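You operate a simulated robot arm through the tools that you are given. There is no shell and no other tool. Be economical: measure what you need, move in short steps, check, and stop when the job is done.

The job below is to be done with a simulated two-armed robot. You get a single attempt, and the scene is never put back.

Task
Jog the first stroke at SLOW, then set the flow knob to MID.
Fine: hold the pendant steady while you press; both bobbins load; key off at the end.

It is judged by the outcome, as a careful person would: the job done as asked, and still so three seconds after it is handed in. It fails if anything else is knocked over, pushed out of place, dropped, spilled or broken.

Robot
Two 7-joint arms with two-finger parallel grippers on one trunk, on a base that drives. Base frame: it is fixed to the floor where the robot stands at the start and does not move with it; the origin is under the middle of the robot, x ahead of it, y to its left, z up. Lengths are in m, angles in degrees, forces in N, time in s.
The left shoulder is at the start at [0.07, 0.133, 1.151], the right one opposite. With the tool pointing down near the work surface each hand reaches from about 0.1 to 0.64 m from the robot's upright axis, wherever it stands, measured 20 degrees to its own side. Places, roughly: air lever [0.1, -0.2, 0.7]; flow knob [0.7, -0.4, 0.9]; guard flap [0.6, 0.2, 1]; loader batch dial [0.7, -0.5, 0.9]; loader jog button [0.2, -0.1, 1]; mode key [0.4, -0.4, 0.9]; slide override button [0.4, 0.4, 0.8]; stroke button [0.3, -0.4, 0.9]. Payload 1.57 kg a hand.
Tool frame (each hand has its own): the origin (TCP) lies between the finger pads and is the grasp point; the fingertips stand 0.03 m ahead of it; z points along the fingers, y is the line along which they close. The gripper opens to 0.08 m. The fingers are 0.017 m wide and 0.012 m thick; the gripper's body (0.04 by 0.082 m) begins 0.08 m behind the TCP.
Orientation is that of the tool frame in the base frame, as a unit quaternion [w, x, y, z]. With the fingers straight down and closing along the base's y, the tool's x points along the base's -x, its y along +y and its z along -z.

Tools
- The arms move only by the tool servo_tool. It takes "left_rows", "right_rows" or both (then of equal length, played together; a hand with none holds still); each is a list of rows, each a list of 2 entries, a list of its own where there are three numbers: the shift along the tool's x, y, z in m, then the turn, a rotation vector about the tool's x, y, z in degrees. In form: [[[x, y, z], [ax, ay, az]], ...]. A call has 1 to 12 rows; each row shifts and turns the commanded pose from where the row before left it, along the tool's axes as they then stand. "left_grip" and "right_grip" are, for a hand that has rows, the gripper command, from -1 (fully open) to 1 (shut), values between in proportion, set as the call begins (left out, the last holds). Rows are played at 5 a second. More than 0.05 m and 8.6 degrees between two rows, or a gripper value outside its range, and nothing of the call is played. Where a pose cannot be reached the arm comes as near as it can. A force on the tool above 40 N (or 10 N above the force at the start of the call, whichever is more), or a blocked arm, ends the call early, and 0.2 s more pass. Each finger travels about 0.153 m/s and halts on what it meets, pressing with about 31 N; the grip force reading is that of the motor and also rises with nothing between the fingers. The clock runs only during rows and for 0.2 s after the last one: add rows that do not move to give the fingers time. The reply holds the time, the measured pose of the TCP, the force on the tool along the base axes, the opening and the grip force, in the units named above and with some noise, with the torque about the TCP (base axes, N m) and any sound that the robot's microphone picked up.
- Cameras (640 x 400 px; columns grow to the right, rows downward): "scene" is now at [0.1238, -0.0251, 1.3584]; the picture's right is [-0.31, -0.95, 0.00], its down [-0.71, 0.23, -0.66] and it looks along [0.63, -0.20, -0.75] (base axes); focal length 214 px, centre (320, 200). "left" rides on the left gripper at [0.072, 0.007, -0.122] in its tool frame; the picture's right is [-0.09, 1.00, 0.00], its down [-0.84, -0.08, -0.54] and it looks along [-0.54, -0.05, 0.84] (tool axes); focal length 238 px, centre (320, 200). "right" rides on the right gripper at [0.072, -0.007, -0.122] in its tool frame; the picture's right is [0.09, 1.00, 0.00], its down [-0.84, 0.08, -0.54] and it looks along [-0.54, 0.05, 0.84] (tool axes); focal length 238 px, centre (320, 200).
- capture(camera): a new picture of that camera. No time passes.
- slide_trunk(by): slides the trunk up (or, below 0, down) by that many m; the arms and the scene camera ride with it, the base frame stays. It gives what a move gives, with no picture.
- base_move(legs): drives the robot by 1 to 6 legs, each [ahead, left, turn to the left] in m, m and degrees, along the robot's own axes; the way and the turn of a leg run together, so that a leg with both is an arc; at most 1.5 m and 180 degrees a leg. The arms and the cameras ride along, it lands a little off, and it stops where it bumps. It gives what a move gives.
- pan_tilt(pan, tilt): turns the head with the scene camera to pan (to the left, within 86 degrees either way) and tilt (down, from -29 to 69), counted from straight ahead of the robot. It gives what a move gives.
- probe_pixels(camera, pixels): for up to 12 pixels [column, row] of the newest picture of that camera ("zoom" is the newest enlarged one), the place [x, y, z] in the base frame of the surface seen there, good to about 0.002 m. No time passes.
- zoom(camera, box): a new picture of the part [left, top, right, bottom] of that camera's present view, enlarged. No time passes.
- finish_job(): hands the job in; it is judged then, once.

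Work in short steps. Measure before you move; look again where a grasp or a placing could have gone wrong, and mend it. You have 80 turns and 78 pictures in all, those below and enlarged ones among them. Open the grippers and draw the arms clear of the work before you hand the job in, unless the task says otherwise; then end with one line.

The tools are called after "Call:" as name(argument=value, ...) on one line, values as JSON. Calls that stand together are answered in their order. servo_tool: Moves the arms, as the interface text tells. Its arguments: {"type":"object","properties":{"left_rows":{"type":"array","items":{"type":"array"}},"left_grip":{"type":"number"},"right_rows":{"type":"array","items":{"type":"array"}},"right_grip":{"type":"number"}},"required":[]} The other tools are called the same way: slide_trunk (by) slides the trunk up or down; base_move (legs) drives the base; pan_tilt (pan, tilt) turns the head that bears the scene camera; capture (camera) takes a picture; probe_pixels (camera, pixels) gives the place of the surface under pixels of a picture; zoom (camera, box) takes an enlarged picture of a part of a camera's view; finish_job () hands the job in.

At the start:

```text
time_s: 0.0
left_ee_pos: [0.4071, -0.0723, 1.1678]
left_ee_rot: [0.0, 0.0, 1.0, -0.001]
left_ft_force: [0.5, 0.5, 0.4]
left_torque: [0.0, -0.01, 0.02]
left_width: 0.0799
left_grasp_force: 0.2
right_ee_pos: [0.3343, -0.4236, 1.176]
right_ee_rot: [0.0, 0.001, 1.0, -0.001]
right_ft_force: [-0.2, 0.5, -0.7]
right_torque: [0.01, 0.0, 0.03]
right_width: 0.0798
right_grasp_force: 0.0
trunk travel left (down, up): [-0.725, 0.215]
robot x, y, heading: [0.0009, 0.0006, 0.2]
head pan, tilt: [-18.1, 48.7]
```

scene: 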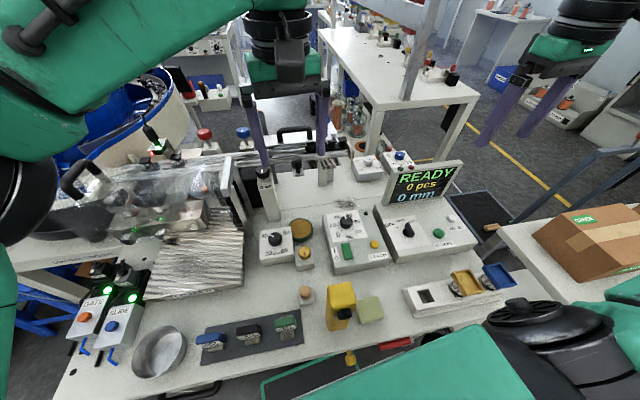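
right: 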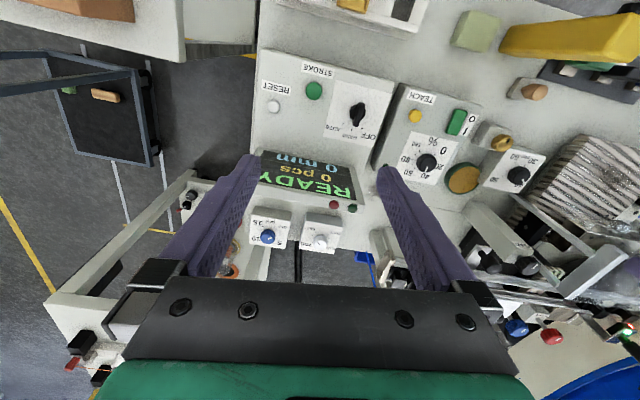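
left: 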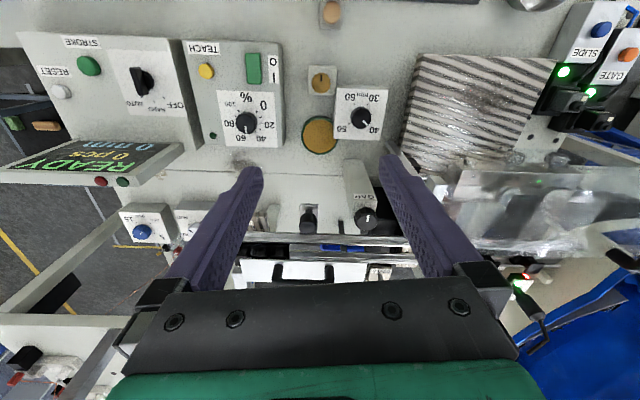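

The scene shows a bench with control boxes; I need to read labels. I zoom on the scene centre and the left and right parts.

Call:
zoom(camera="scene", box=[240, 150, 500, 310])

Call:
zoom(camera="right", box=[240, 30, 560, 250])

Call:
zoom(camera="scene", box=[60, 250, 400, 400])

```text
2.46 times, centred on (370, 230) of scene
```

zoom: 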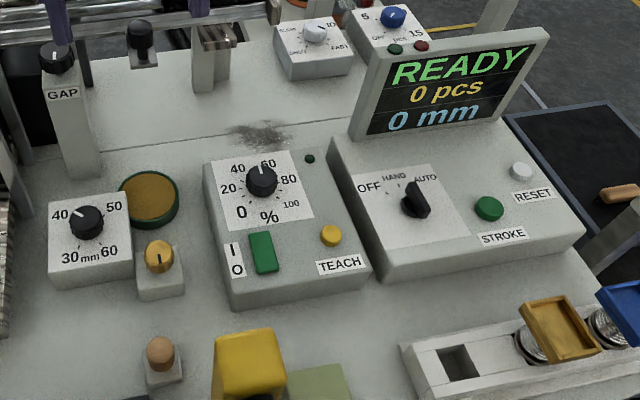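

```text
1.82 times, centred on (400, 140) of right
```

zoom: 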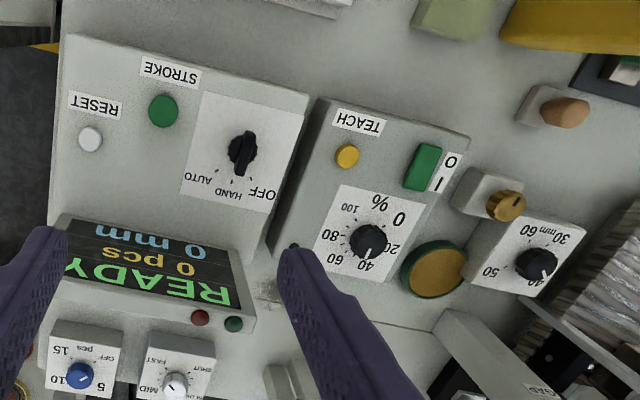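

```text
1.88 times, centred on (230, 325) of scene
```

zoom: 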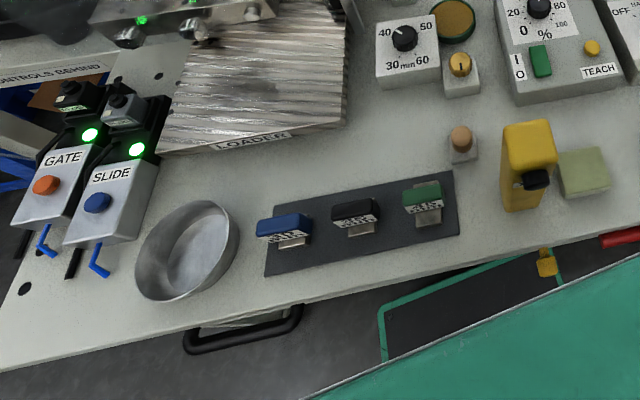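

I need the labels of the flow knob, the pendant and the loader; zooming on those.

Call:
zoom(camera="scene", box=[340, 135, 440, 200])

Call:
zoom(camera="scene", box=[290, 250, 530, 400])

Call:
zoom(camera="scene", box=[50, 100, 290, 300])

Call:
probe_pixels(camera="scene", pixels=[[341, 300], [343, 314], [370, 308], [400, 158], [369, 162], [409, 230], [438, 233], [347, 222], [460, 278], [495, 278], [427, 294], [306, 292]])

```text
6.15 times, centred on (390, 168) of scene
```

zoom: 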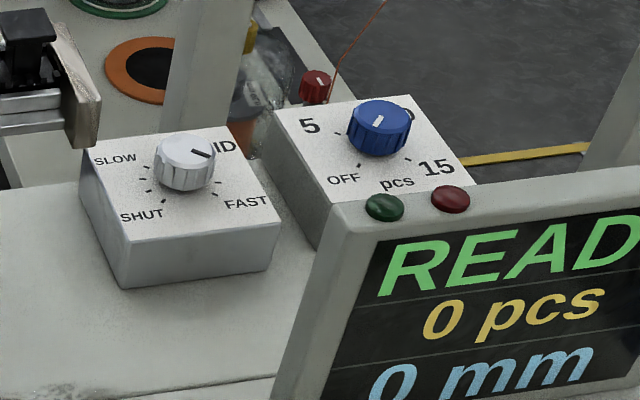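

```text
2.67 times, centred on (410, 325) of scene
```

zoom: 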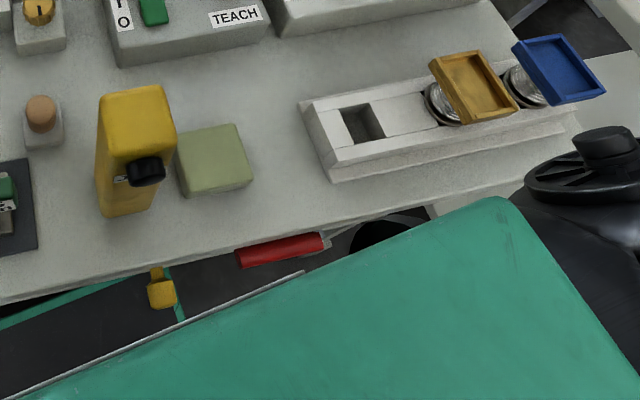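

```text
2.00 times, centred on (170, 200) of scene
```

zoom: 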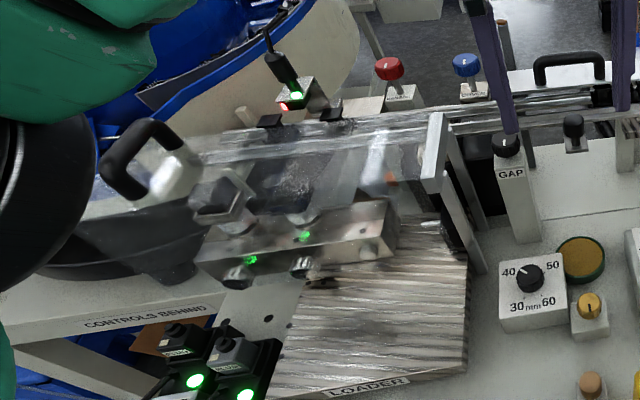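

```text
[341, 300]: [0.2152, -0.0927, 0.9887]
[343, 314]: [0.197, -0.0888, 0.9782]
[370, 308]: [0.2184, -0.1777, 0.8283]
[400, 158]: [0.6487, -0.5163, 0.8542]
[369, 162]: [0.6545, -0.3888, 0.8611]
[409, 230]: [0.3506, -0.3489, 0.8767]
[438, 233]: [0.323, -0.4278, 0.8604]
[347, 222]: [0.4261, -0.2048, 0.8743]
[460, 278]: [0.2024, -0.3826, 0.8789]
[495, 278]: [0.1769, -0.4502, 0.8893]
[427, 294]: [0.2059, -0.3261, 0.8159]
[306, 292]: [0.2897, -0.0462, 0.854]
```

The pendant is the yellow block with a black button near [0.2,-0.09,0.98]; the flow knob is the white one at [0.655,-0.389,0.861]. I look around to the left and right to understand the machine.

Call:
pan_tilt(pan=25, tilt=40)

Call:
capture(camera="scene")

Call:
zoom(camera="scene", box=[300, 100, 640, 312])

Call:
pan_tilt(pan=-45, tilt=35)

Call:
capture(camera="scene")

```text
time_s: 1.1
left_ee_pos: [0.4071, -0.0712, 1.167]
left_ee_rot: [0.0, 0.0, 1.0, -0.001]
left_ft_force: [0.2, -0.9, 0.4]
left_torque: [-0.01, 0.0, -0.03]
left_width: 0.0801
left_grasp_force: 0.1
right_ee_pos: [0.3351, -0.4224, 1.1765]
right_ee_rot: [0.0, 0.0, 1.0, -0.001]
right_ft_force: [0.3, -0.4, -0.3]
right_torque: [0.04, -0.02, 0.0]
right_width: 0.0799
right_grasp_force: 0.2
trunk travel left (down, up): [-0.725, 0.215]
robot x, y, heading: [-0.0011, -0.0011, 0.1]
head pan, tilt: [25.0, 40.0]
```

```text
68 pictures are left
```

scene: 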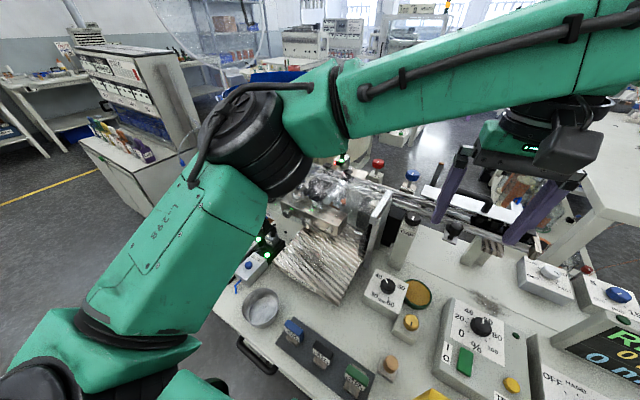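

```text
1.88 times, centred on (470, 206) of scene
```

zoom: 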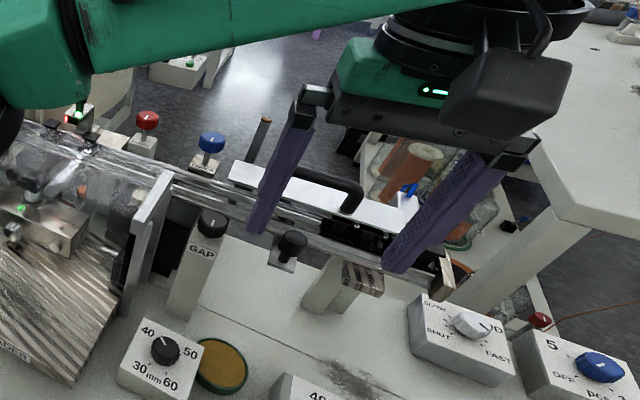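

```text
time_s: 2.5
left_ee_pos: [0.4058, -0.0708, 1.1684]
left_ee_rot: [0.001, -0.001, 1.0, 0.001]
left_ft_force: [-0.5, 0.1, 0.0]
left_torque: [-0.01, -0.03, 0.02]
left_width: 0.0801
left_grasp_force: 0.1
right_ee_pos: [0.334, -0.4236, 1.1764]
right_ee_rot: [0.0, 0.001, 1.0, -0.001]
right_ft_force: [-0.1, 0.0, 0.4]
right_torque: [0.0, 0.0, -0.04]
right_width: 0.0801
right_grasp_force: 0.0
trunk travel left (down, up): [-0.725, 0.215]
robot x, y, heading: [-0.0007, 0.0016, 0.2]
head pan, tilt: [-45.0, 35.0]
```

```text
66 pictures are left
```

scene: 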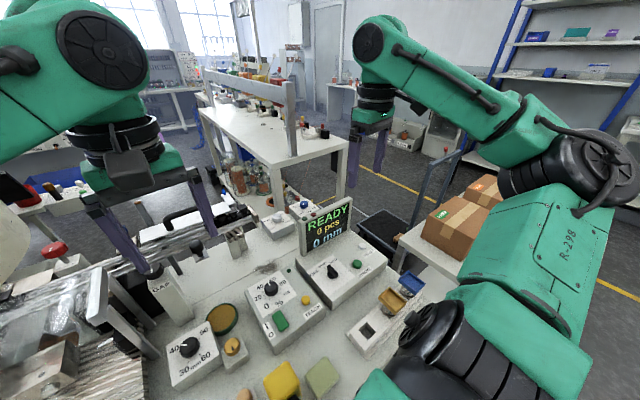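

I look at the near edge: three tagged blocks, pendant and the slotted white box.

Call:
pan_tilt(pan=-10, tilt=68)

Call:
capture(camera="scene")

Call:
zoom(camera="scene", box=[170, 160, 350, 300])

Call:
zoom(camera="scene", box=[300, 100, 560, 290])

```text
time_s: 3.5
left_ee_pos: [0.407, -0.0707, 1.1684]
left_ee_rot: [0.001, 0.0, 1.0, 0.0]
left_ft_force: [-0.1, 0.0, 0.3]
left_torque: [0.05, -0.01, 0.0]
left_width: 0.0798
left_grasp_force: 0.1
right_ee_pos: [0.3334, -0.4226, 1.1767]
right_ee_rot: [0.0, 0.0, 1.0, 0.0]
right_ft_force: [-0.3, -0.4, 0.3]
right_torque: [-0.02, 0.02, -0.02]
right_width: 0.08
right_grasp_force: 0.0
trunk travel left (down, up): [-0.725, 0.215]
robot x, y, heading: [0.0034, -0.0026, -0.2]
head pan, tilt: [-10.0, 68.0]
```

```text
65 pictures are left
```

scene: 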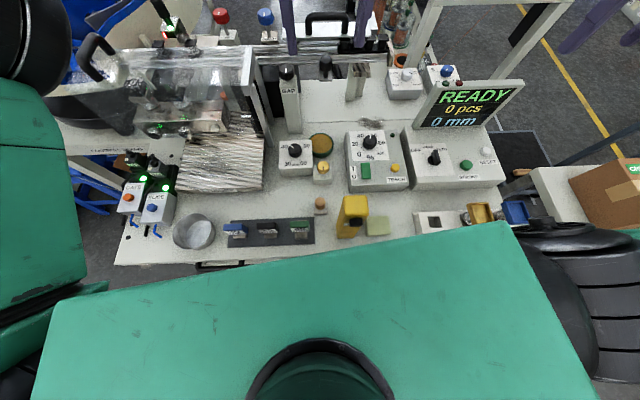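

```text
2.86 times, centred on (260, 230) of scene
```

zoom: 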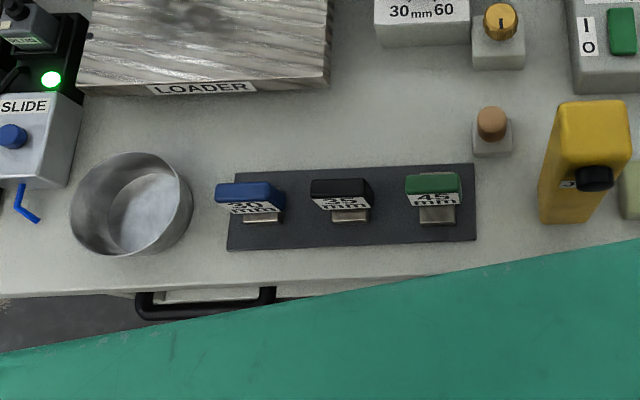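

```text
2.11 times, centred on (430, 195) of scene
```

zoom: 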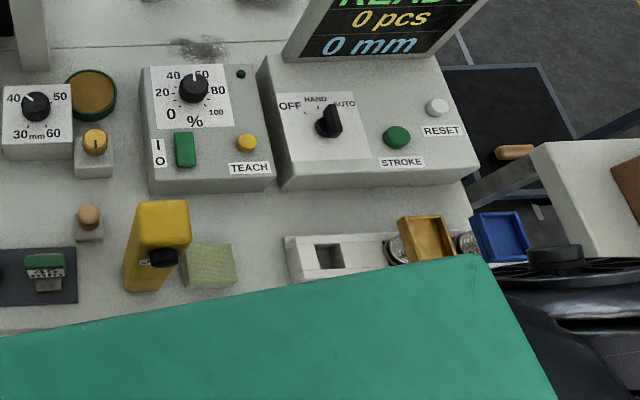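

The slotted box and pendant fronts are hidden under my own arm/angle. I back the robot up 0.4 m to get a full look at the bench front.

Call:
base_move(legs=[[-0.4, 0, 0]])

Call:
pan_tilt(pan=-15, tilt=40)

Call:
capture(camera="scene")

Call:
zoom(camera="scene", box=[320, 160, 520, 290])

Call:
capture(camera="right")

Call:
capture(camera="left")

```text
time_s: 6.0
left_ee_pos: [0.0157, -0.0703, 1.1676]
left_ee_rot: [-0.001, -0.003, 1.0, 0.0]
left_ft_force: [0.4, -0.2, 0.0]
left_torque: [0.0, 0.03, 0.02]
left_width: 0.0799
left_grasp_force: 0.0
right_ee_pos: [-0.0551, -0.4222, 1.177]
right_ee_rot: [-0.001, -0.003, 1.0, 0.0]
right_ft_force: [0.3, 1.1, 0.5]
right_torque: [0.03, -0.01, 0.0]
right_width: 0.0801
right_grasp_force: 0.1
trunk travel left (down, up): [-0.725, 0.215]
robot x, y, heading: [-0.3946, -0.0021, 0.3]
head pan, tilt: [-10.0, 68.0]
```

```text
time_s: 6.9
left_ee_pos: [0.0138, -0.0708, 1.1682]
left_ee_rot: [0.0, -0.003, 1.0, 0.0]
left_ft_force: [0.2, 0.3, -0.8]
left_torque: [0.02, 0.02, -0.02]
left_width: 0.08
left_grasp_force: 0.0
right_ee_pos: [-0.0568, -0.4226, 1.1759]
right_ee_rot: [0.0, -0.003, 1.0, 0.001]
right_ft_force: [-0.5, 0.5, 0.3]
right_torque: [-0.01, 0.0, 0.01]
right_width: 0.0799
right_grasp_force: 0.0
trunk travel left (down, up): [-0.725, 0.215]
robot x, y, heading: [-0.3882, -0.0003, 0.2]
head pan, tilt: [-15.0, 40.0]
```

```text
62 pictures are left
```

scene: 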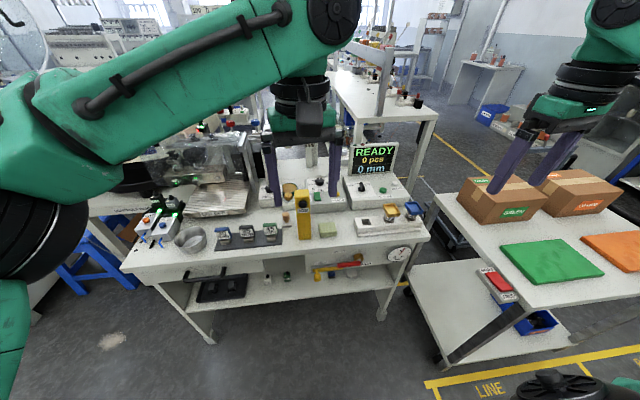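

```text
3.08 times, centred on (420, 225) of scene
```

zoom: 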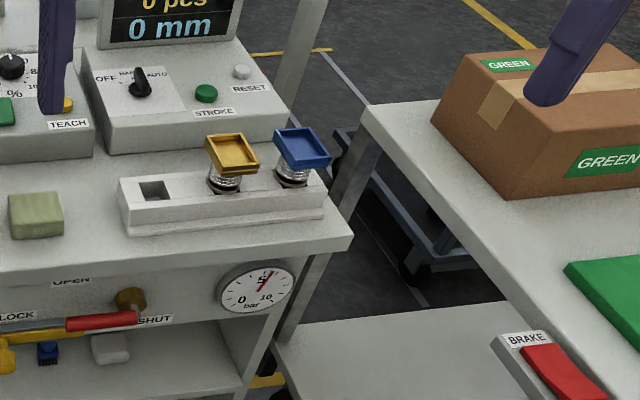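

```text
60 pictures are left
```

right: 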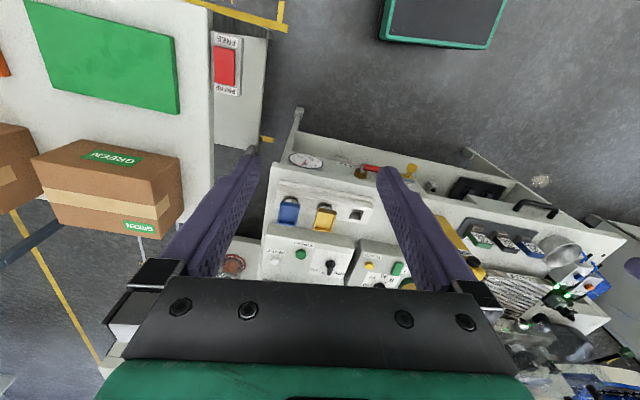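

```text
59 pictures are left
```

left: 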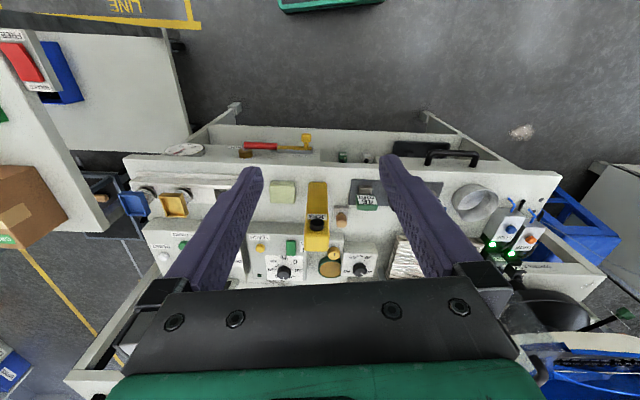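

I zoom on the air lever, pendant and gauge, and on the machine at left.

Call:
zoom(camera="scene", box=[260, 170, 430, 300])

Call:
zoom(camera="scene", box=[110, 110, 290, 300])

Call:
zoom(camera="left", box=[240, 120, 400, 240])

```text
3.08 times, centred on (345, 235) of scene
```

zoom: 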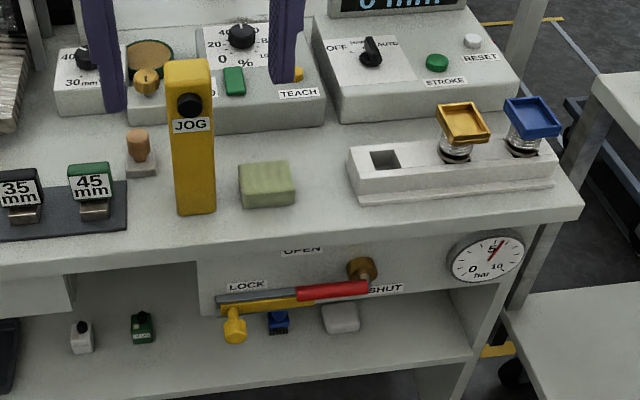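

```text
2.11 times, centred on (200, 205) of scene
```

zoom: 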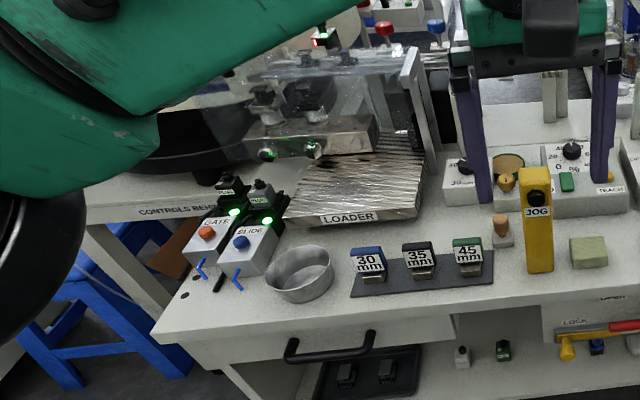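

```text
3.33 times, centred on (320, 180) of left
```

zoom: 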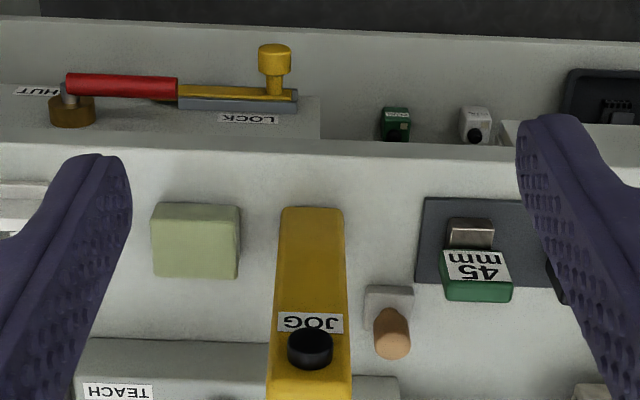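

The JOG button is on the pendant; air gauge reads ~6 bar. I measure bench edges, gaps, pendant shape from this picture.

Call:
probe_pixels(camera="scene", pixels=[[303, 198], [302, 209], [302, 236], [128, 270], [428, 240], [441, 198], [408, 265], [211, 342], [300, 300], [381, 317], [358, 200], [462, 350]])

Call:
zoom(camera="scene", box=[340, 160, 410, 204])

Call:
zoom(camera="scene", box=[310, 235, 420, 300])

```text
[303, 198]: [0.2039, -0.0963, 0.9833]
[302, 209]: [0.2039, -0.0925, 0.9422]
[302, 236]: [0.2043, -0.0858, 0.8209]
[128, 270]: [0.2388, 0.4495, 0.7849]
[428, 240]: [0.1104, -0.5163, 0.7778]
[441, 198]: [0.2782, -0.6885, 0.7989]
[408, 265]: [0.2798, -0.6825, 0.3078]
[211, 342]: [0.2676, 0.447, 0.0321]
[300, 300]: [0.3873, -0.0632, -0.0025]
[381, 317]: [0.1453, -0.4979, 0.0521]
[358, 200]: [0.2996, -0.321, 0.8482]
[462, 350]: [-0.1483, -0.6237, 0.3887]
```

```text
9.09 times, centred on (375, 182) of scene
```

zoom: 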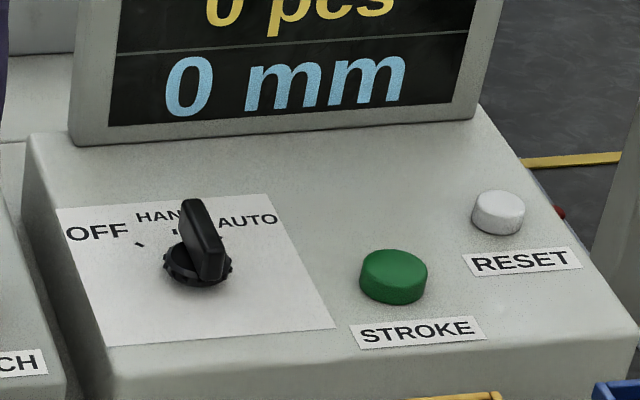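

```text
5.82 times, centred on (365, 268) of scene
```

zoom: 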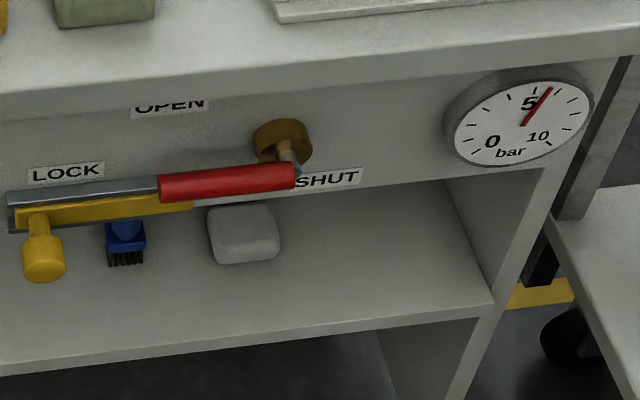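

Key and lever look plausible, but I need overhead views. First I check box and elbow heights before driving in toward the flow knob.

Call:
probe_pixels(camera="scene", pixels=[[505, 195], [470, 200], [545, 195], [540, 390], [570, 50], [560, 85], [366, 183]])

Call:
base_move(legs=[[0.39, 0, 0]])

Call:
servo_tool(right_rows=[[[-0.05, 0.01, 0], [0, 0, 0]], [[-0.05, 0.01, 0], [0, 0, 0]], [[-0.04, 0.01, 0], [0, 0, 0]], [[0, 0, 0], [0, 0, 0]]])

Call:
capture(camera="right")

```text
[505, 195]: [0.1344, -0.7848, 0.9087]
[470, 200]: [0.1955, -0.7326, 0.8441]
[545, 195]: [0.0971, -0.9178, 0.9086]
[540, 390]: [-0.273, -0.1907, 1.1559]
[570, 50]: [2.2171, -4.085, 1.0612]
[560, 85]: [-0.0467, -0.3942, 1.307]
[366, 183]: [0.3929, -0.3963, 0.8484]
```

```text
time_s: 9.4
left_ee_pos: [0.4048, -0.0652, 1.1686]
left_ee_rot: [0.0, -0.005, 1.0, 0.0]
left_ft_force: [0.6, 0.1, 0.5]
left_torque: [-0.03, -0.04, 0.01]
left_width: 0.0799
left_grasp_force: 0.3
right_ee_pos: [0.3335, -0.4177, 1.1774]
right_ee_rot: [0.001, -0.004, 1.0, 0.0]
right_ft_force: [0.3, -0.8, 0.6]
right_torque: [0.0, -0.03, 0.02]
right_width: 0.0801
right_grasp_force: 0.0
trunk travel left (down, up): [-0.725, 0.215]
robot x, y, heading: [-0.003, -0.0013, 0.5]
head pan, tilt: [-15.0, 40.0]
```

```text
refused: row 1 steps farther than a row can; nothing moved
```

```text
53 pictures are left
```

right: 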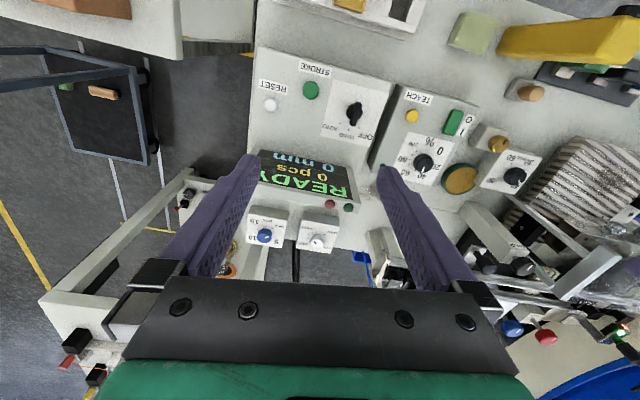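

Boxes (z 0.91, y<-0.73) and my arm are clear of each other. I move the left hand away, then shift the base right/forward so the right hand can reach the flow knob.

Call:
servo_tool(left_rows=[[[0, 0.045, 0], [0, 0, 0]], [[0, 0.045, 0], [0, 0, 0]], [[0, 0.045, 0], [0, 0, 0]], [[0, 0.045, 0], [0, 0, 0]], [[0, 0.045, 0], [0, 0, 0]]])

Call:
base_move(legs=[[0.0, -0.15, 0]])

Call:
capture(camera="scene")

```text
time_s: 10.6
left_ee_pos: [0.4018, 0.1628, 1.1672]
left_ee_rot: [0.0, -0.004, 1.0, -0.002]
left_ft_force: [0.0, 0.6, 0.6]
left_torque: [-0.03, 0.01, -0.02]
left_width: 0.0801
left_grasp_force: 0.2
right_ee_pos: [0.3359, -0.416, 1.1782]
right_ee_rot: [0.0, -0.004, 1.0, -0.001]
right_ft_force: [0.0, 0.3, 1.0]
right_torque: [0.02, -0.02, 0.01]
right_width: 0.0803
right_grasp_force: 0.1
trunk travel left (down, up): [-0.725, 0.215]
robot x, y, heading: [-0.0009, 0.004, 0.1]
head pan, tilt: [-15.0, 40.0]
```

```text
time_s: 11.9
left_ee_pos: [0.4036, 0.0133, 1.1672]
left_ee_rot: [0.001, -0.005, 1.0, -0.002]
left_ft_force: [0.1, -0.6, 0.0]
left_torque: [0.0, -0.03, 0.03]
left_width: 0.0799
left_grasp_force: 0.0
right_ee_pos: [0.3375, -0.5647, 1.177]
right_ee_rot: [0.0, -0.005, 1.0, -0.001]
right_ft_force: [0.7, -0.7, -0.6]
right_torque: [0.0, -0.02, 0.01]
right_width: 0.0798
right_grasp_force: 0.0
trunk travel left (down, up): [-0.725, 0.215]
robot x, y, heading: [-0.0027, -0.1484, 0.7]
head pan, tilt: [-15.0, 40.0]
```

```text
52 pictures are left
```

scene: 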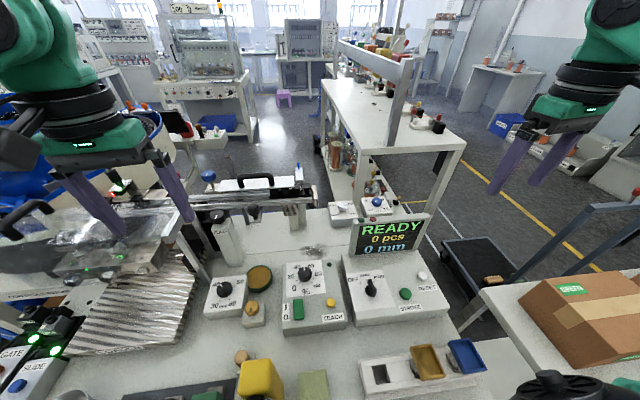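

Good clear view. I zoom on the flow knob at (342,208) and key at (370,288).

Call:
zoom(camera="scene", box=[322, 190, 402, 232])

Call:
probe_pixels(camera="zoom", pixels=[[157, 120], [160, 145], [95, 190], [225, 190], [215, 120], [75, 140], [210, 240], [285, 200], [430, 95]])

Call:
zoom(camera="scene", box=[340, 260, 450, 330])

Call:
probe_pixels(camera="zoom", pixels=[[172, 150], [162, 110], [180, 190], [150, 190], [205, 190], [375, 200], [100, 220], [250, 290]])

```text
8.00 times, centred on (362, 211) of scene
```

zoom: 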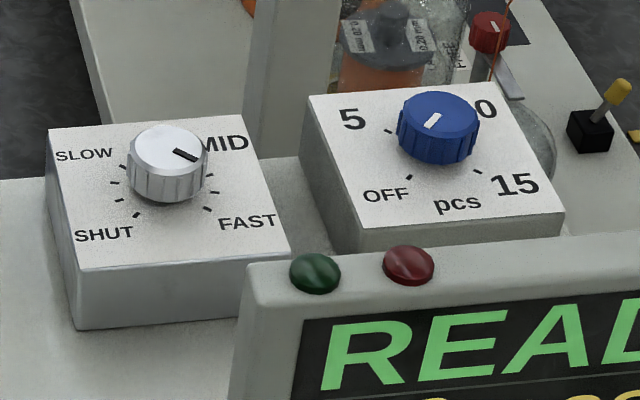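

```text
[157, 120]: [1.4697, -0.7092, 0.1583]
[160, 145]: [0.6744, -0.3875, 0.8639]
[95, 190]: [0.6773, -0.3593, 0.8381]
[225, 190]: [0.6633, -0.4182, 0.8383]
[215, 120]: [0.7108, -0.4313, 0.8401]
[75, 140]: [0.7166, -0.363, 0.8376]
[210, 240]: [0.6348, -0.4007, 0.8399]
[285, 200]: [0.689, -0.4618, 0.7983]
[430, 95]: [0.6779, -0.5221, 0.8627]
```

```text
5.71 times, centred on (395, 295) of scene
```

zoom: 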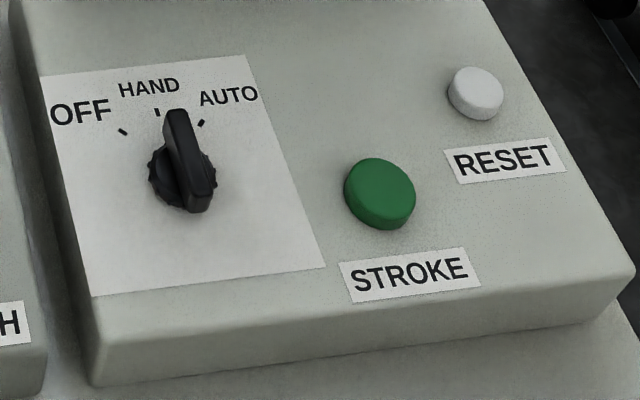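

```text
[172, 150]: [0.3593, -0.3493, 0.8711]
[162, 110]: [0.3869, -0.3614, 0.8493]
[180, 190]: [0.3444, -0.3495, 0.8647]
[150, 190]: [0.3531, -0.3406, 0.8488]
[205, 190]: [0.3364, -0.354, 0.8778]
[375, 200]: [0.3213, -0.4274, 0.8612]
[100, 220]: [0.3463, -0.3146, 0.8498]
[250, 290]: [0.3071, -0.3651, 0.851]
```

Key already points at HAND; the flow pointer seems toward FAST. I bring the right hand over the flow knob for a top view.

Call:
servo_tool(right_rows=[[[-0.03, 0.029, 0.012], [0, 0, 0]], [[-0.03, 0.029, 0.012], [0, 0, 0]], [[-0.03, 0.029, 0.012], [0, 0, 0]], [[-0.03, 0.029, 0.012], [0, 0, 0]], [[-0.03, 0.029, 0.012], [0, 0, 0]], [[-0.03, 0.029, 0.012], [0, 0, 0]], [[0, 0, 0], [0, 0, 0]]])

Call:
zoom(camera="right", box=[220, 100, 420, 225])

```text
time_s: 13.5
left_ee_pos: [0.4041, 0.0107, 1.1675]
left_ee_rot: [0.0, -0.006, 1.0, -0.001]
left_ft_force: [-0.3, -0.9, -0.4]
left_torque: [-0.02, 0.0, 0.0]
left_width: 0.0799
left_grasp_force: 0.2
right_ee_pos: [0.5161, -0.3899, 1.1053]
right_ee_rot: [0.0, -0.006, 1.0, 0.0]
right_ft_force: [-0.4, 0.1, 0.7]
right_torque: [0.02, 0.02, 0.01]
right_width: 0.0798
right_grasp_force: 0.1
trunk travel left (down, up): [-0.725, 0.215]
robot x, y, heading: [-0.0043, -0.146, 0.8]
head pan, tilt: [-15.0, 40.0]
```

```text
3.20 times, centred on (320, 162) of right
```

zoom: 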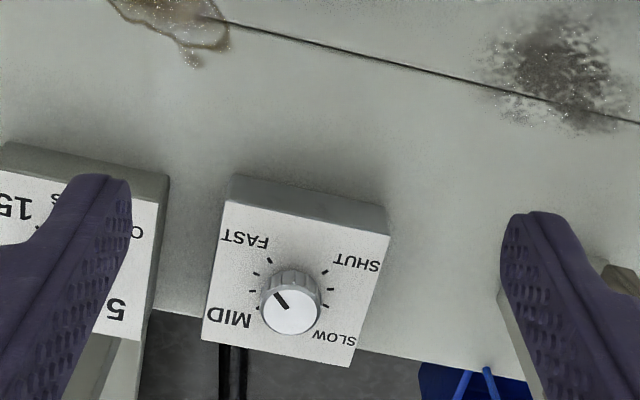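

The pointer seems toward FAST. A tighter zoom for exact tick angles, with probes.

Call:
zoom(camera="right", box=[278, 155, 346, 220])

Call:
probe_pixels(camera="zoom", pixels=[[205, 190], [255, 330], [225, 300], [160, 320], [370, 220], [100, 170], [440, 170], [340, 330]])

```text
6.15 times, centred on (312, 188) of right
```

zoom: 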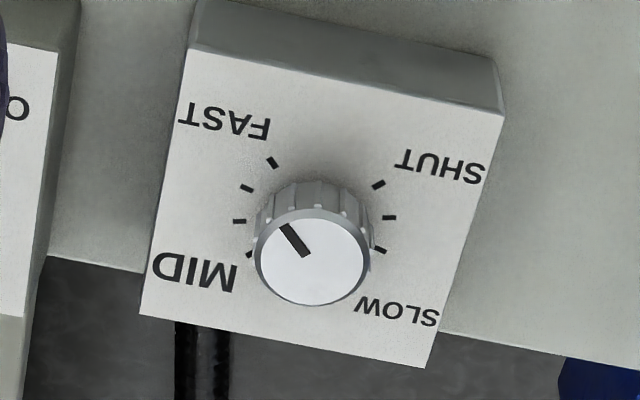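

```text
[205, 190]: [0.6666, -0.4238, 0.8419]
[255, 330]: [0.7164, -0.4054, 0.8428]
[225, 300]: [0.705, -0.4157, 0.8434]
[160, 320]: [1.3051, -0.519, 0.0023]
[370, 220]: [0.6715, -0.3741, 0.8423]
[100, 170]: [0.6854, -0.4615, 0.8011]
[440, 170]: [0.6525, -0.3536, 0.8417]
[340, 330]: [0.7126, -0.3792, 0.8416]
```

I probe the tick marks and the knob's centre and pointer tip to get angles.

Call:
probe_pixels(camera="zoom", pixels=[[272, 162], [246, 188], [239, 221], [249, 254], [378, 184], [390, 217], [380, 250], [312, 257], [285, 228], [306, 255], [265, 257], [360, 257]])

```text
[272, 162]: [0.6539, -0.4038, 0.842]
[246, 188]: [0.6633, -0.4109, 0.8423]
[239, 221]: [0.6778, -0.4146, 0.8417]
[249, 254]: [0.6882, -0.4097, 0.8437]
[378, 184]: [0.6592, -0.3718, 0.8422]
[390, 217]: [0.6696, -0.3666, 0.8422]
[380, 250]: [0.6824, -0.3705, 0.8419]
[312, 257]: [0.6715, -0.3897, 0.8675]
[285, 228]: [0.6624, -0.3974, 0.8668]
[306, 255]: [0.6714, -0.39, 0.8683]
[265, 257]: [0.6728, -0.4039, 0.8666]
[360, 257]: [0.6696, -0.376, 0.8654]
```

Centre of knob ≈ (0.674,-0.3905), ticks: SHUT −137°, SLOW −45°, MID +45°, FAST +137° (clockwise of panel up); pointer is on FAST. I test the reach by moving above the knob, with the opening narrowed.

Call:
servo_tool(right_rows=[[[-0.04, 0, 0.0], [0, 0, 0]], [[-0.04, 0, 0.02], [0, 0, 0]], [[-0.04, 0, 0.03], [0, 0, 0]], [[-0.038, 0, 0.03], [0, 0, 0]], [[0, 0, 0.02], [0, 0, 0]], [[0, 0, 0.02], [0, 0, 0]], [[0, 0, 0], [0, 0, 0]]], right_grip=-0.3)

Call:
capture(camera="scene")

```text
time_s: 15.1
left_ee_pos: [0.404, 0.011, 1.1676]
left_ee_rot: [-0.001, -0.006, 1.0, 0.0]
left_ft_force: [0.6, -0.2, 0.4]
left_torque: [0.01, -0.02, 0.01]
left_width: 0.0798
left_grasp_force: 0.0
right_ee_pos: [0.5716, -0.4095, 0.9748]
right_ee_rot: [0.0, -0.005, 1.0, 0.0]
right_ft_force: [0.8, 0.3, -0.5]
right_torque: [0.01, -0.01, 0.0]
right_width: 0.0521
right_grasp_force: 0.1
right hand out of reach, approached as far as the arm can: row 2, 3, 4
trunk travel left (down, up): [-0.725, 0.215]
robot x, y, heading: [-0.0009, -0.1454, 0.4]
head pan, tilt: [-15.0, 40.0]
```

```text
47 pictures are left
```

scene: 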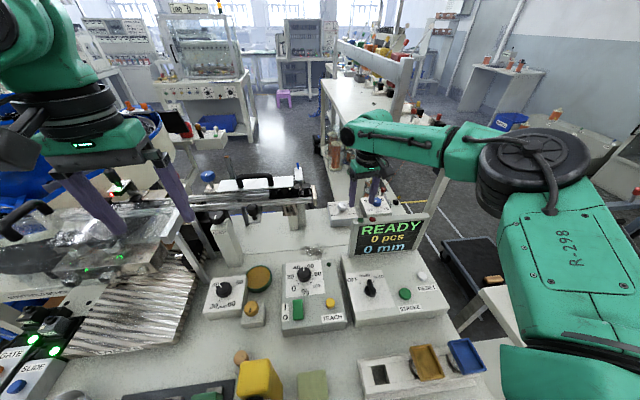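

The arm reaches only ~0.62 m out; I need to come forward ~0.12 m. I look straight down to see how much room the body has before the bench edge.

Call:
pan_tilt(pan=0, tilt=69)

Call:
capture(camera="scene")

Call:
probe_pixels(camera="scene", pixels=[[320, 390], [320, 350], [320, 310], [280, 390], [400, 390], [320, 280], [220, 390], [500, 330], [270, 225], [360, 200]])

```text
time_s: 16.1
left_ee_pos: [0.4046, 0.0117, 1.1673]
left_ee_rot: [0.001, -0.006, 1.0, 0.0]
left_ft_force: [0.8, 0.1, 0.1]
left_torque: [0.01, 0.01, 0.0]
left_width: 0.0799
left_grasp_force: 0.0
right_ee_pos: [0.5715, -0.4099, 0.9755]
right_ee_rot: [0.0, -0.005, 1.0, 0.0]
right_ft_force: [0.9, -0.4, -0.5]
right_torque: [-0.01, 0.03, -0.02]
right_width: 0.0522
right_grasp_force: 0.0
trunk travel left (down, up): [-0.725, 0.215]
robot x, y, heading: [-0.0015, -0.1486, 0.6]
head pan, tilt: [0.0, 68.8]
```

```text
46 pictures are left
```

scene: 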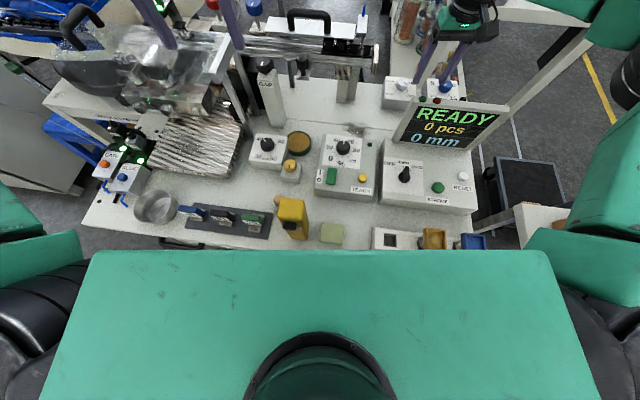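

```text
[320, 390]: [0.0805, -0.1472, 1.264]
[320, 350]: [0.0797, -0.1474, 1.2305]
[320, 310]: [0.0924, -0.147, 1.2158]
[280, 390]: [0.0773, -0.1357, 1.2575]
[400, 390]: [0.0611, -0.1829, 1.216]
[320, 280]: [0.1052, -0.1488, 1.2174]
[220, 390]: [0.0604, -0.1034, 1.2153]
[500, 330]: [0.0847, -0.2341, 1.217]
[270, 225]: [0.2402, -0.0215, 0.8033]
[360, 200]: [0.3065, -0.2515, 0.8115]
```

The chest front is at x≈0.12 and bench edge ≈0.155, so little forward room. I shift 0.04 forward and 0.05 right, and will tilt the tool ~20° to gain reach; hand lifted 3 cm first.

Call:
servo_tool(right_rows=[[[0.01, 0, -0.03], [0, 0, 0]], [[0, 0, -0.02], [0, 0, 0]]])

Call:
base_move(legs=[[0.045, -0.05, 0]])

Call:
pan_tilt(pan=-25, tilt=40)

Call:
capture(camera="scene")

```text
time_s: 16.7
left_ee_pos: [0.4031, 0.0109, 1.1678]
left_ee_rot: [-0.001, -0.005, 1.0, -0.002]
left_ft_force: [0.9, -0.3, 0.5]
left_torque: [0.05, 0.0, 0.0]
left_width: 0.0803
left_grasp_force: 0.0
right_ee_pos: [0.5631, -0.4072, 1.0268]
right_ee_rot: [0.0, -0.005, 1.0, 0.0]
right_ft_force: [0.4, 1.1, -0.8]
right_torque: [0.01, 0.0, 0.01]
right_width: 0.052
right_grasp_force: 0.0
trunk travel left (down, up): [-0.725, 0.215]
robot x, y, heading: [0.0022, -0.1479, 0.6]
head pan, tilt: [0.0, 68.8]
```

```text
time_s: 17.7
left_ee_pos: [0.4472, -0.0343, 1.1682]
left_ee_rot: [0.001, -0.005, 1.0, -0.001]
left_ft_force: [0.3, 0.5, -0.1]
left_torque: [-0.05, -0.02, 0.0]
left_width: 0.08
left_grasp_force: 0.1
right_ee_pos: [0.6058, -0.4538, 1.0288]
right_ee_rot: [0.002, -0.006, 1.0, -0.001]
right_ft_force: [-0.1, 0.8, -0.1]
right_torque: [-0.01, 0.03, 0.03]
right_width: 0.0522
right_grasp_force: 0.1
trunk travel left (down, up): [-0.725, 0.215]
robot x, y, heading: [0.0419, -0.1954, 0.6]
head pan, tilt: [0.0, 68.8]
```

```text
time_s: 18.6
left_ee_pos: [0.4492, -0.0377, 1.1683]
left_ee_rot: [-0.001, -0.006, 1.0, -0.002]
left_ft_force: [0.2, 0.1, -0.1]
left_torque: [0.04, 0.02, 0.01]
left_width: 0.0799
left_grasp_force: 0.0
right_ee_pos: [0.6091, -0.4568, 1.026]
right_ee_rot: [0.0, -0.005, 1.0, 0.0]
right_ft_force: [0.2, 0.6, 0.3]
right_torque: [-0.03, 0.01, 0.03]
right_width: 0.0518
right_grasp_force: 0.0
trunk travel left (down, up): [-0.725, 0.215]
robot x, y, heading: [0.0466, -0.1961, 0.8]
head pan, tilt: [-25.0, 40.0]
```

```text
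45 pictures are left
```

scene: 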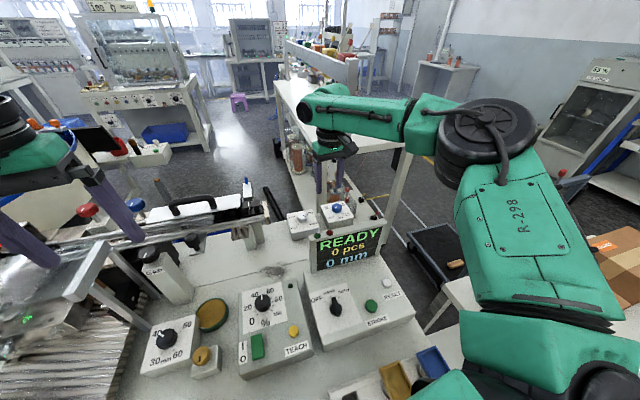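

No bump. I probe the display's top so the tilted hand clears it, and re-check my elbow against the box.

Call:
probe_pixels(camera="scene", pixels=[[312, 237], [378, 222], [340, 232], [316, 270], [490, 185], [580, 280], [303, 216], [338, 209]])

Call:
servo_tool(right_rows=[[[0, 0.03, 0], [0, -6.7, 0]], [[0, 0.03, 0], [0, -6.7, 0]], [[0, 0.005, 0], [0, -6.6, 0]], [[0, 0, 0], [0, 0, 0]]])

```text
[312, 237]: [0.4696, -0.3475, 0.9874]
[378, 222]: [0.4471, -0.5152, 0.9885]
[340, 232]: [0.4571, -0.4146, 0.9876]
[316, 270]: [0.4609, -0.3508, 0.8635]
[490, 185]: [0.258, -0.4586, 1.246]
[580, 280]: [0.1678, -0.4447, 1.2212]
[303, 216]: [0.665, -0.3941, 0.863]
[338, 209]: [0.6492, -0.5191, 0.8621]
```

```text
time_s: 19.6
left_ee_pos: [0.4492, -0.0395, 1.1672]
left_ee_rot: [0.0, -0.006, 1.0, -0.001]
left_ft_force: [0.0, 0.1, 0.1]
left_torque: [-0.01, 0.0, -0.02]
left_width: 0.0798
left_grasp_force: 0.1
right_ee_pos: [0.6078, -0.3904, 1.0254]
right_ee_rot: [0.174, -0.006, 0.985, 0.001]
right_ft_force: [0.0, 0.1, -0.2]
right_torque: [0.0, 0.02, 0.0]
right_width: 0.052
right_grasp_force: 0.0
trunk travel left (down, up): [-0.725, 0.215]
robot x, y, heading: [0.0434, -0.1981, 0.6]
head pan, tilt: [-25.0, 40.0]
```

Display top is at z 0.988, x 0.46: clear of the tilted hand. I go above the knob and yaw the hand −45° about the vertical.

Call:
servo_tool(right_rows=[[[-0.0082, 0, 0.0347], [0, 0, 0]], [[-0.0082, 0, 0.0347], [0, 0, 0]], [[-0.0082, 0, 0.0347], [0, 0, 0]], [[0, 0.001, 0], [2.565, 0, 7.05]], [[0, 0.001, 0], [2.565, 0, 7.05]], [[0, 0.001, 0], [2.565, 0, 7.05]], [[0, 0.001, 0], [2.565, 0, 7.05]], [[0, 0.001, 0], [2.565, 0, 7.05]], [[0, 0.001, 0], [2.565, 0, 7.05]], [[0, 0, 0], [0, 0, 0]], [[0, 0, 0], [0, 0, 0]]])

Call:
capture(camera="right")

```text
time_s: 22.0
left_ee_pos: [0.4491, -0.0381, 1.167]
left_ee_rot: [0.0, -0.005, 1.0, -0.001]
left_ft_force: [0.7, -0.6, 0.5]
left_torque: [0.01, -0.03, -0.02]
left_width: 0.0799
left_grasp_force: 0.0
right_ee_pos: [0.6228, -0.4103, 0.9515]
right_ee_rot: [0.161, 0.371, 0.912, -0.065]
right_ft_force: [0.3, 0.4, 0.6]
right_torque: [0.02, -0.02, 0.0]
right_width: 0.0518
right_grasp_force: 0.0
right hand out of reach, approached as far as the arm can: row 3, 4, 5, 6, 7, 8, 9
trunk travel left (down, up): [-0.725, 0.215]
robot x, y, heading: [0.0444, -0.1997, 0.5]
head pan, tilt: [-25.0, 40.0]
```

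```text
44 pictures are left
```

right: 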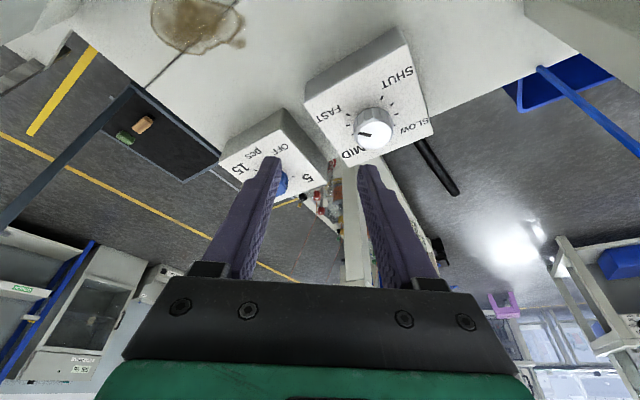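

Still 5 cm short; I need the base closer, so I check what's under my chest: tilt the left hand back so its camera looks at the robot and bench edge.

Call:
servo_tool(left_rows=[[[0, 0, 0], [0, 8, 0]], [[0, 0, 0], [0, 8, 0]], [[0, 0, 0], [0, 8, 0]], [[0, 0, 0], [0, 8, 0]], [[0, 0, 0], [0, 8, 0]], [[0, 0, 0], [0, 8, 0]], [[0, 0, 0], [0, 8, 0]], [[0, 0, 0], [0, 0, 0]]])

Call:
capture(camera="left")

```text
time_s: 23.8
left_ee_pos: [0.378, -0.0443, 1.0614]
left_ee_rot: [-0.468, -0.004, 0.884, -0.003]
left_ft_force: [0.3, 0.0, -0.5]
left_torque: [0.0, 0.01, 0.01]
left_width: 0.0799
left_grasp_force: 0.0
left hand out of reach, approached as far as the arm can: row 4, 5, 6, 7
right_ee_pos: [0.6241, -0.4103, 0.9515]
right_ee_rot: [0.161, 0.371, 0.912, -0.065]
right_ft_force: [0.1, -0.5, 0.0]
right_torque: [-0.01, 0.03, -0.02]
right_width: 0.0519
right_grasp_force: 0.1
trunk travel left (down, up): [-0.725, 0.215]
robot x, y, heading: [0.043, -0.1971, 0.6]
head pan, tilt: [-25.0, 40.0]
```

```text
43 pictures are left
```

left: 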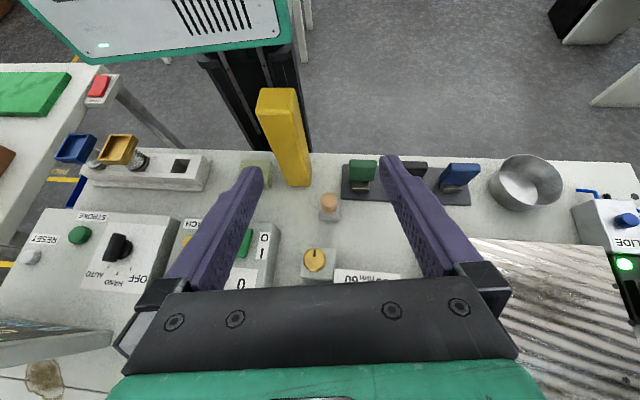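

The chest box is visible at top, with a narrow black column beneath. I probe its bottom edge and the column.

Call:
probe_pixels(camera="left", pixels=[[100, 55], [270, 38], [180, 40], [215, 75], [300, 85], [240, 130], [278, 90], [260, 110], [150, 150], [305, 140]])

```text
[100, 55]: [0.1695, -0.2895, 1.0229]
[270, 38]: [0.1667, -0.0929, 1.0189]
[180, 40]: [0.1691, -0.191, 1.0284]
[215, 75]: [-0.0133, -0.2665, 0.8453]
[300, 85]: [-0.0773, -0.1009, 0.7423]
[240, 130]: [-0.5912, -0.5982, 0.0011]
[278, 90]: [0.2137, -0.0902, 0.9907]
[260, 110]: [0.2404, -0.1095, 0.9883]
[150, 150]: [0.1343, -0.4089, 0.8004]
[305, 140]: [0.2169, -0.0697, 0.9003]
```

Chest bottom is at z 1.015 and pendant top 0.99; the column is far from the bench. I restore left hand pose, lift/straighten the right hand, raise the trunk 3 cm, then drive in.

Call:
servo_tool(left_rows=[[[0, 0, -0.02], [0, -8, 0]], [[0, 0, -0.02], [0, -8, 0]], [[0, 0, -0.02], [0, -8, 0]], [[0, 0, -0.02], [0, -8, 0]], [[0, 0, -0.02], [0, -8, 0]], [[0, 0.03, -0.01], [0, -8, 0]], [[0, 0.03, 0], [0, -8, 0]], [[0, 0.03, 0], [0, 0, 0]], [[0, 0.03, 0], [0, 0, 0]], [[0, 0.03, 0], [0, 0, 0]]], right_rows=[[[0, 0, -0.03], [-2.565, 0, -7.05]], [[0, 0, -0.03], [-2.565, 0, -7.05]], [[0, 0, -0.01], [-2.565, 0, -7.05]], [[0, 0, 0], [-2.565, 0, -7.05]], [[0, 0, 0], [-2.565, 0, -7.05]], [[0, 0, 0], [-2.565, 0, -7.05]], [[0, 0, 0], [0, 6.7, 0]], [[0, 0, 0], [0, 6.7, 0]], [[0, 0, 0], [0, 6.6, 0]], [[0, 0, 0], [0, 0, 0]]])

Call:
slide_trunk(by=0.03)

```text
time_s: 26.0
left_ee_pos: [0.4391, 0.1089, 1.1454]
left_ee_rot: [0.001, -0.005, 1.0, -0.001]
left_ft_force: [-0.1, 0.6, -0.4]
left_torque: [-0.01, -0.01, 0.0]
left_width: 0.08
left_grasp_force: 0.0
right_ee_pos: [0.6003, -0.3949, 1.0183]
right_ee_rot: [0.001, -0.006, 1.0, 0.0]
right_ft_force: [0.2, 0.0, -0.1]
right_torque: [-0.03, 0.0, 0.02]
right_width: 0.0521
right_grasp_force: 0.1
right hand out of reach, approached as far as the arm can: row 9
trunk travel left (down, up): [-0.725, 0.215]
robot x, y, heading: [0.0401, -0.1965, 0.9]
head pan, tilt: [-25.0, 40.0]
```

```text
time_s: 26.7
left_ee_pos: [0.4421, 0.1042, 1.1754]
left_ee_rot: [0.0, -0.005, 1.0, -0.002]
left_ft_force: [-0.8, -0.3, -0.2]
left_torque: [0.0, 0.02, 0.0]
left_width: 0.0802
left_grasp_force: 0.0
right_ee_pos: [0.6023, -0.3957, 1.0469]
right_ee_rot: [0.001, -0.006, 1.0, 0.001]
right_ft_force: [-0.3, 0.1, -1.0]
right_torque: [0.01, 0.01, 0.01]
right_width: 0.052
right_grasp_force: 0.0
trunk travel left (down, up): [-0.755, 0.185]
robot x, y, heading: [0.0418, -0.1989, 0.3]
head pan, tilt: [-25.0, 40.0]
```

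I retract the left hand by 0.1 m to stay clear of the guard, then drive 0.09 m forward.

Call:
servo_tool(left_rows=[[[0.04, 0, 0], [0, 0, 0]], [[0.04, 0, 0], [0, 0, 0]], [[0.03, 0, 0], [0, 0, 0]]])

Call:
base_move(legs=[[0.09, 0, 0]])

Call:
capture(camera="right")

```text
time_s: 27.5
left_ee_pos: [0.3492, 0.0873, 1.1696]
left_ee_rot: [-0.001, -0.005, 1.0, 0.0]
left_ft_force: [0.3, -0.7, 0.6]
left_torque: [0.0, 0.02, -0.01]
left_width: 0.08
left_grasp_force: 0.1
left hand out of reach, approached as far as the arm can: row 3
right_ee_pos: [0.6034, -0.3973, 1.0457]
right_ee_rot: [0.001, -0.006, 1.0, 0.001]
right_ft_force: [-0.4, -1.1, 0.6]
right_torque: [0.03, 0.03, -0.02]
right_width: 0.0519
right_grasp_force: 0.2
trunk travel left (down, up): [-0.755, 0.185]
robot x, y, heading: [0.0427, -0.2, 0.7]
head pan, tilt: [-25.0, 40.0]
```

```text
time_s: 28.6
left_ee_pos: [0.4346, 0.0904, 1.1713]
left_ee_rot: [0.001, -0.005, 1.0, -0.001]
left_ft_force: [0.5, -0.9, 1.2]
left_torque: [0.02, -0.02, 0.0]
left_width: 0.0799
left_grasp_force: 0.0
right_ee_pos: [0.689, -0.3955, 1.049]
right_ee_rot: [0.002, -0.006, 1.0, 0.0]
right_ft_force: [0.3, 0.2, 0.7]
right_torque: [0.01, -0.03, -0.01]
right_width: 0.0522
right_grasp_force: 0.1
trunk travel left (down, up): [-0.755, 0.185]
robot x, y, heading: [0.1315, -0.1942, 0.8]
head pan, tilt: [-25.0, 40.0]
```

```text
42 pictures are left
```

right: 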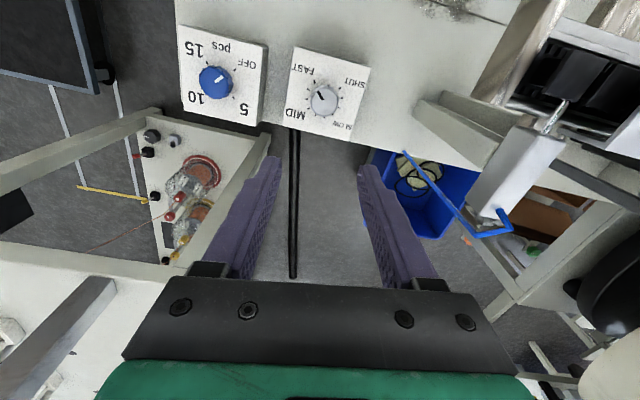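

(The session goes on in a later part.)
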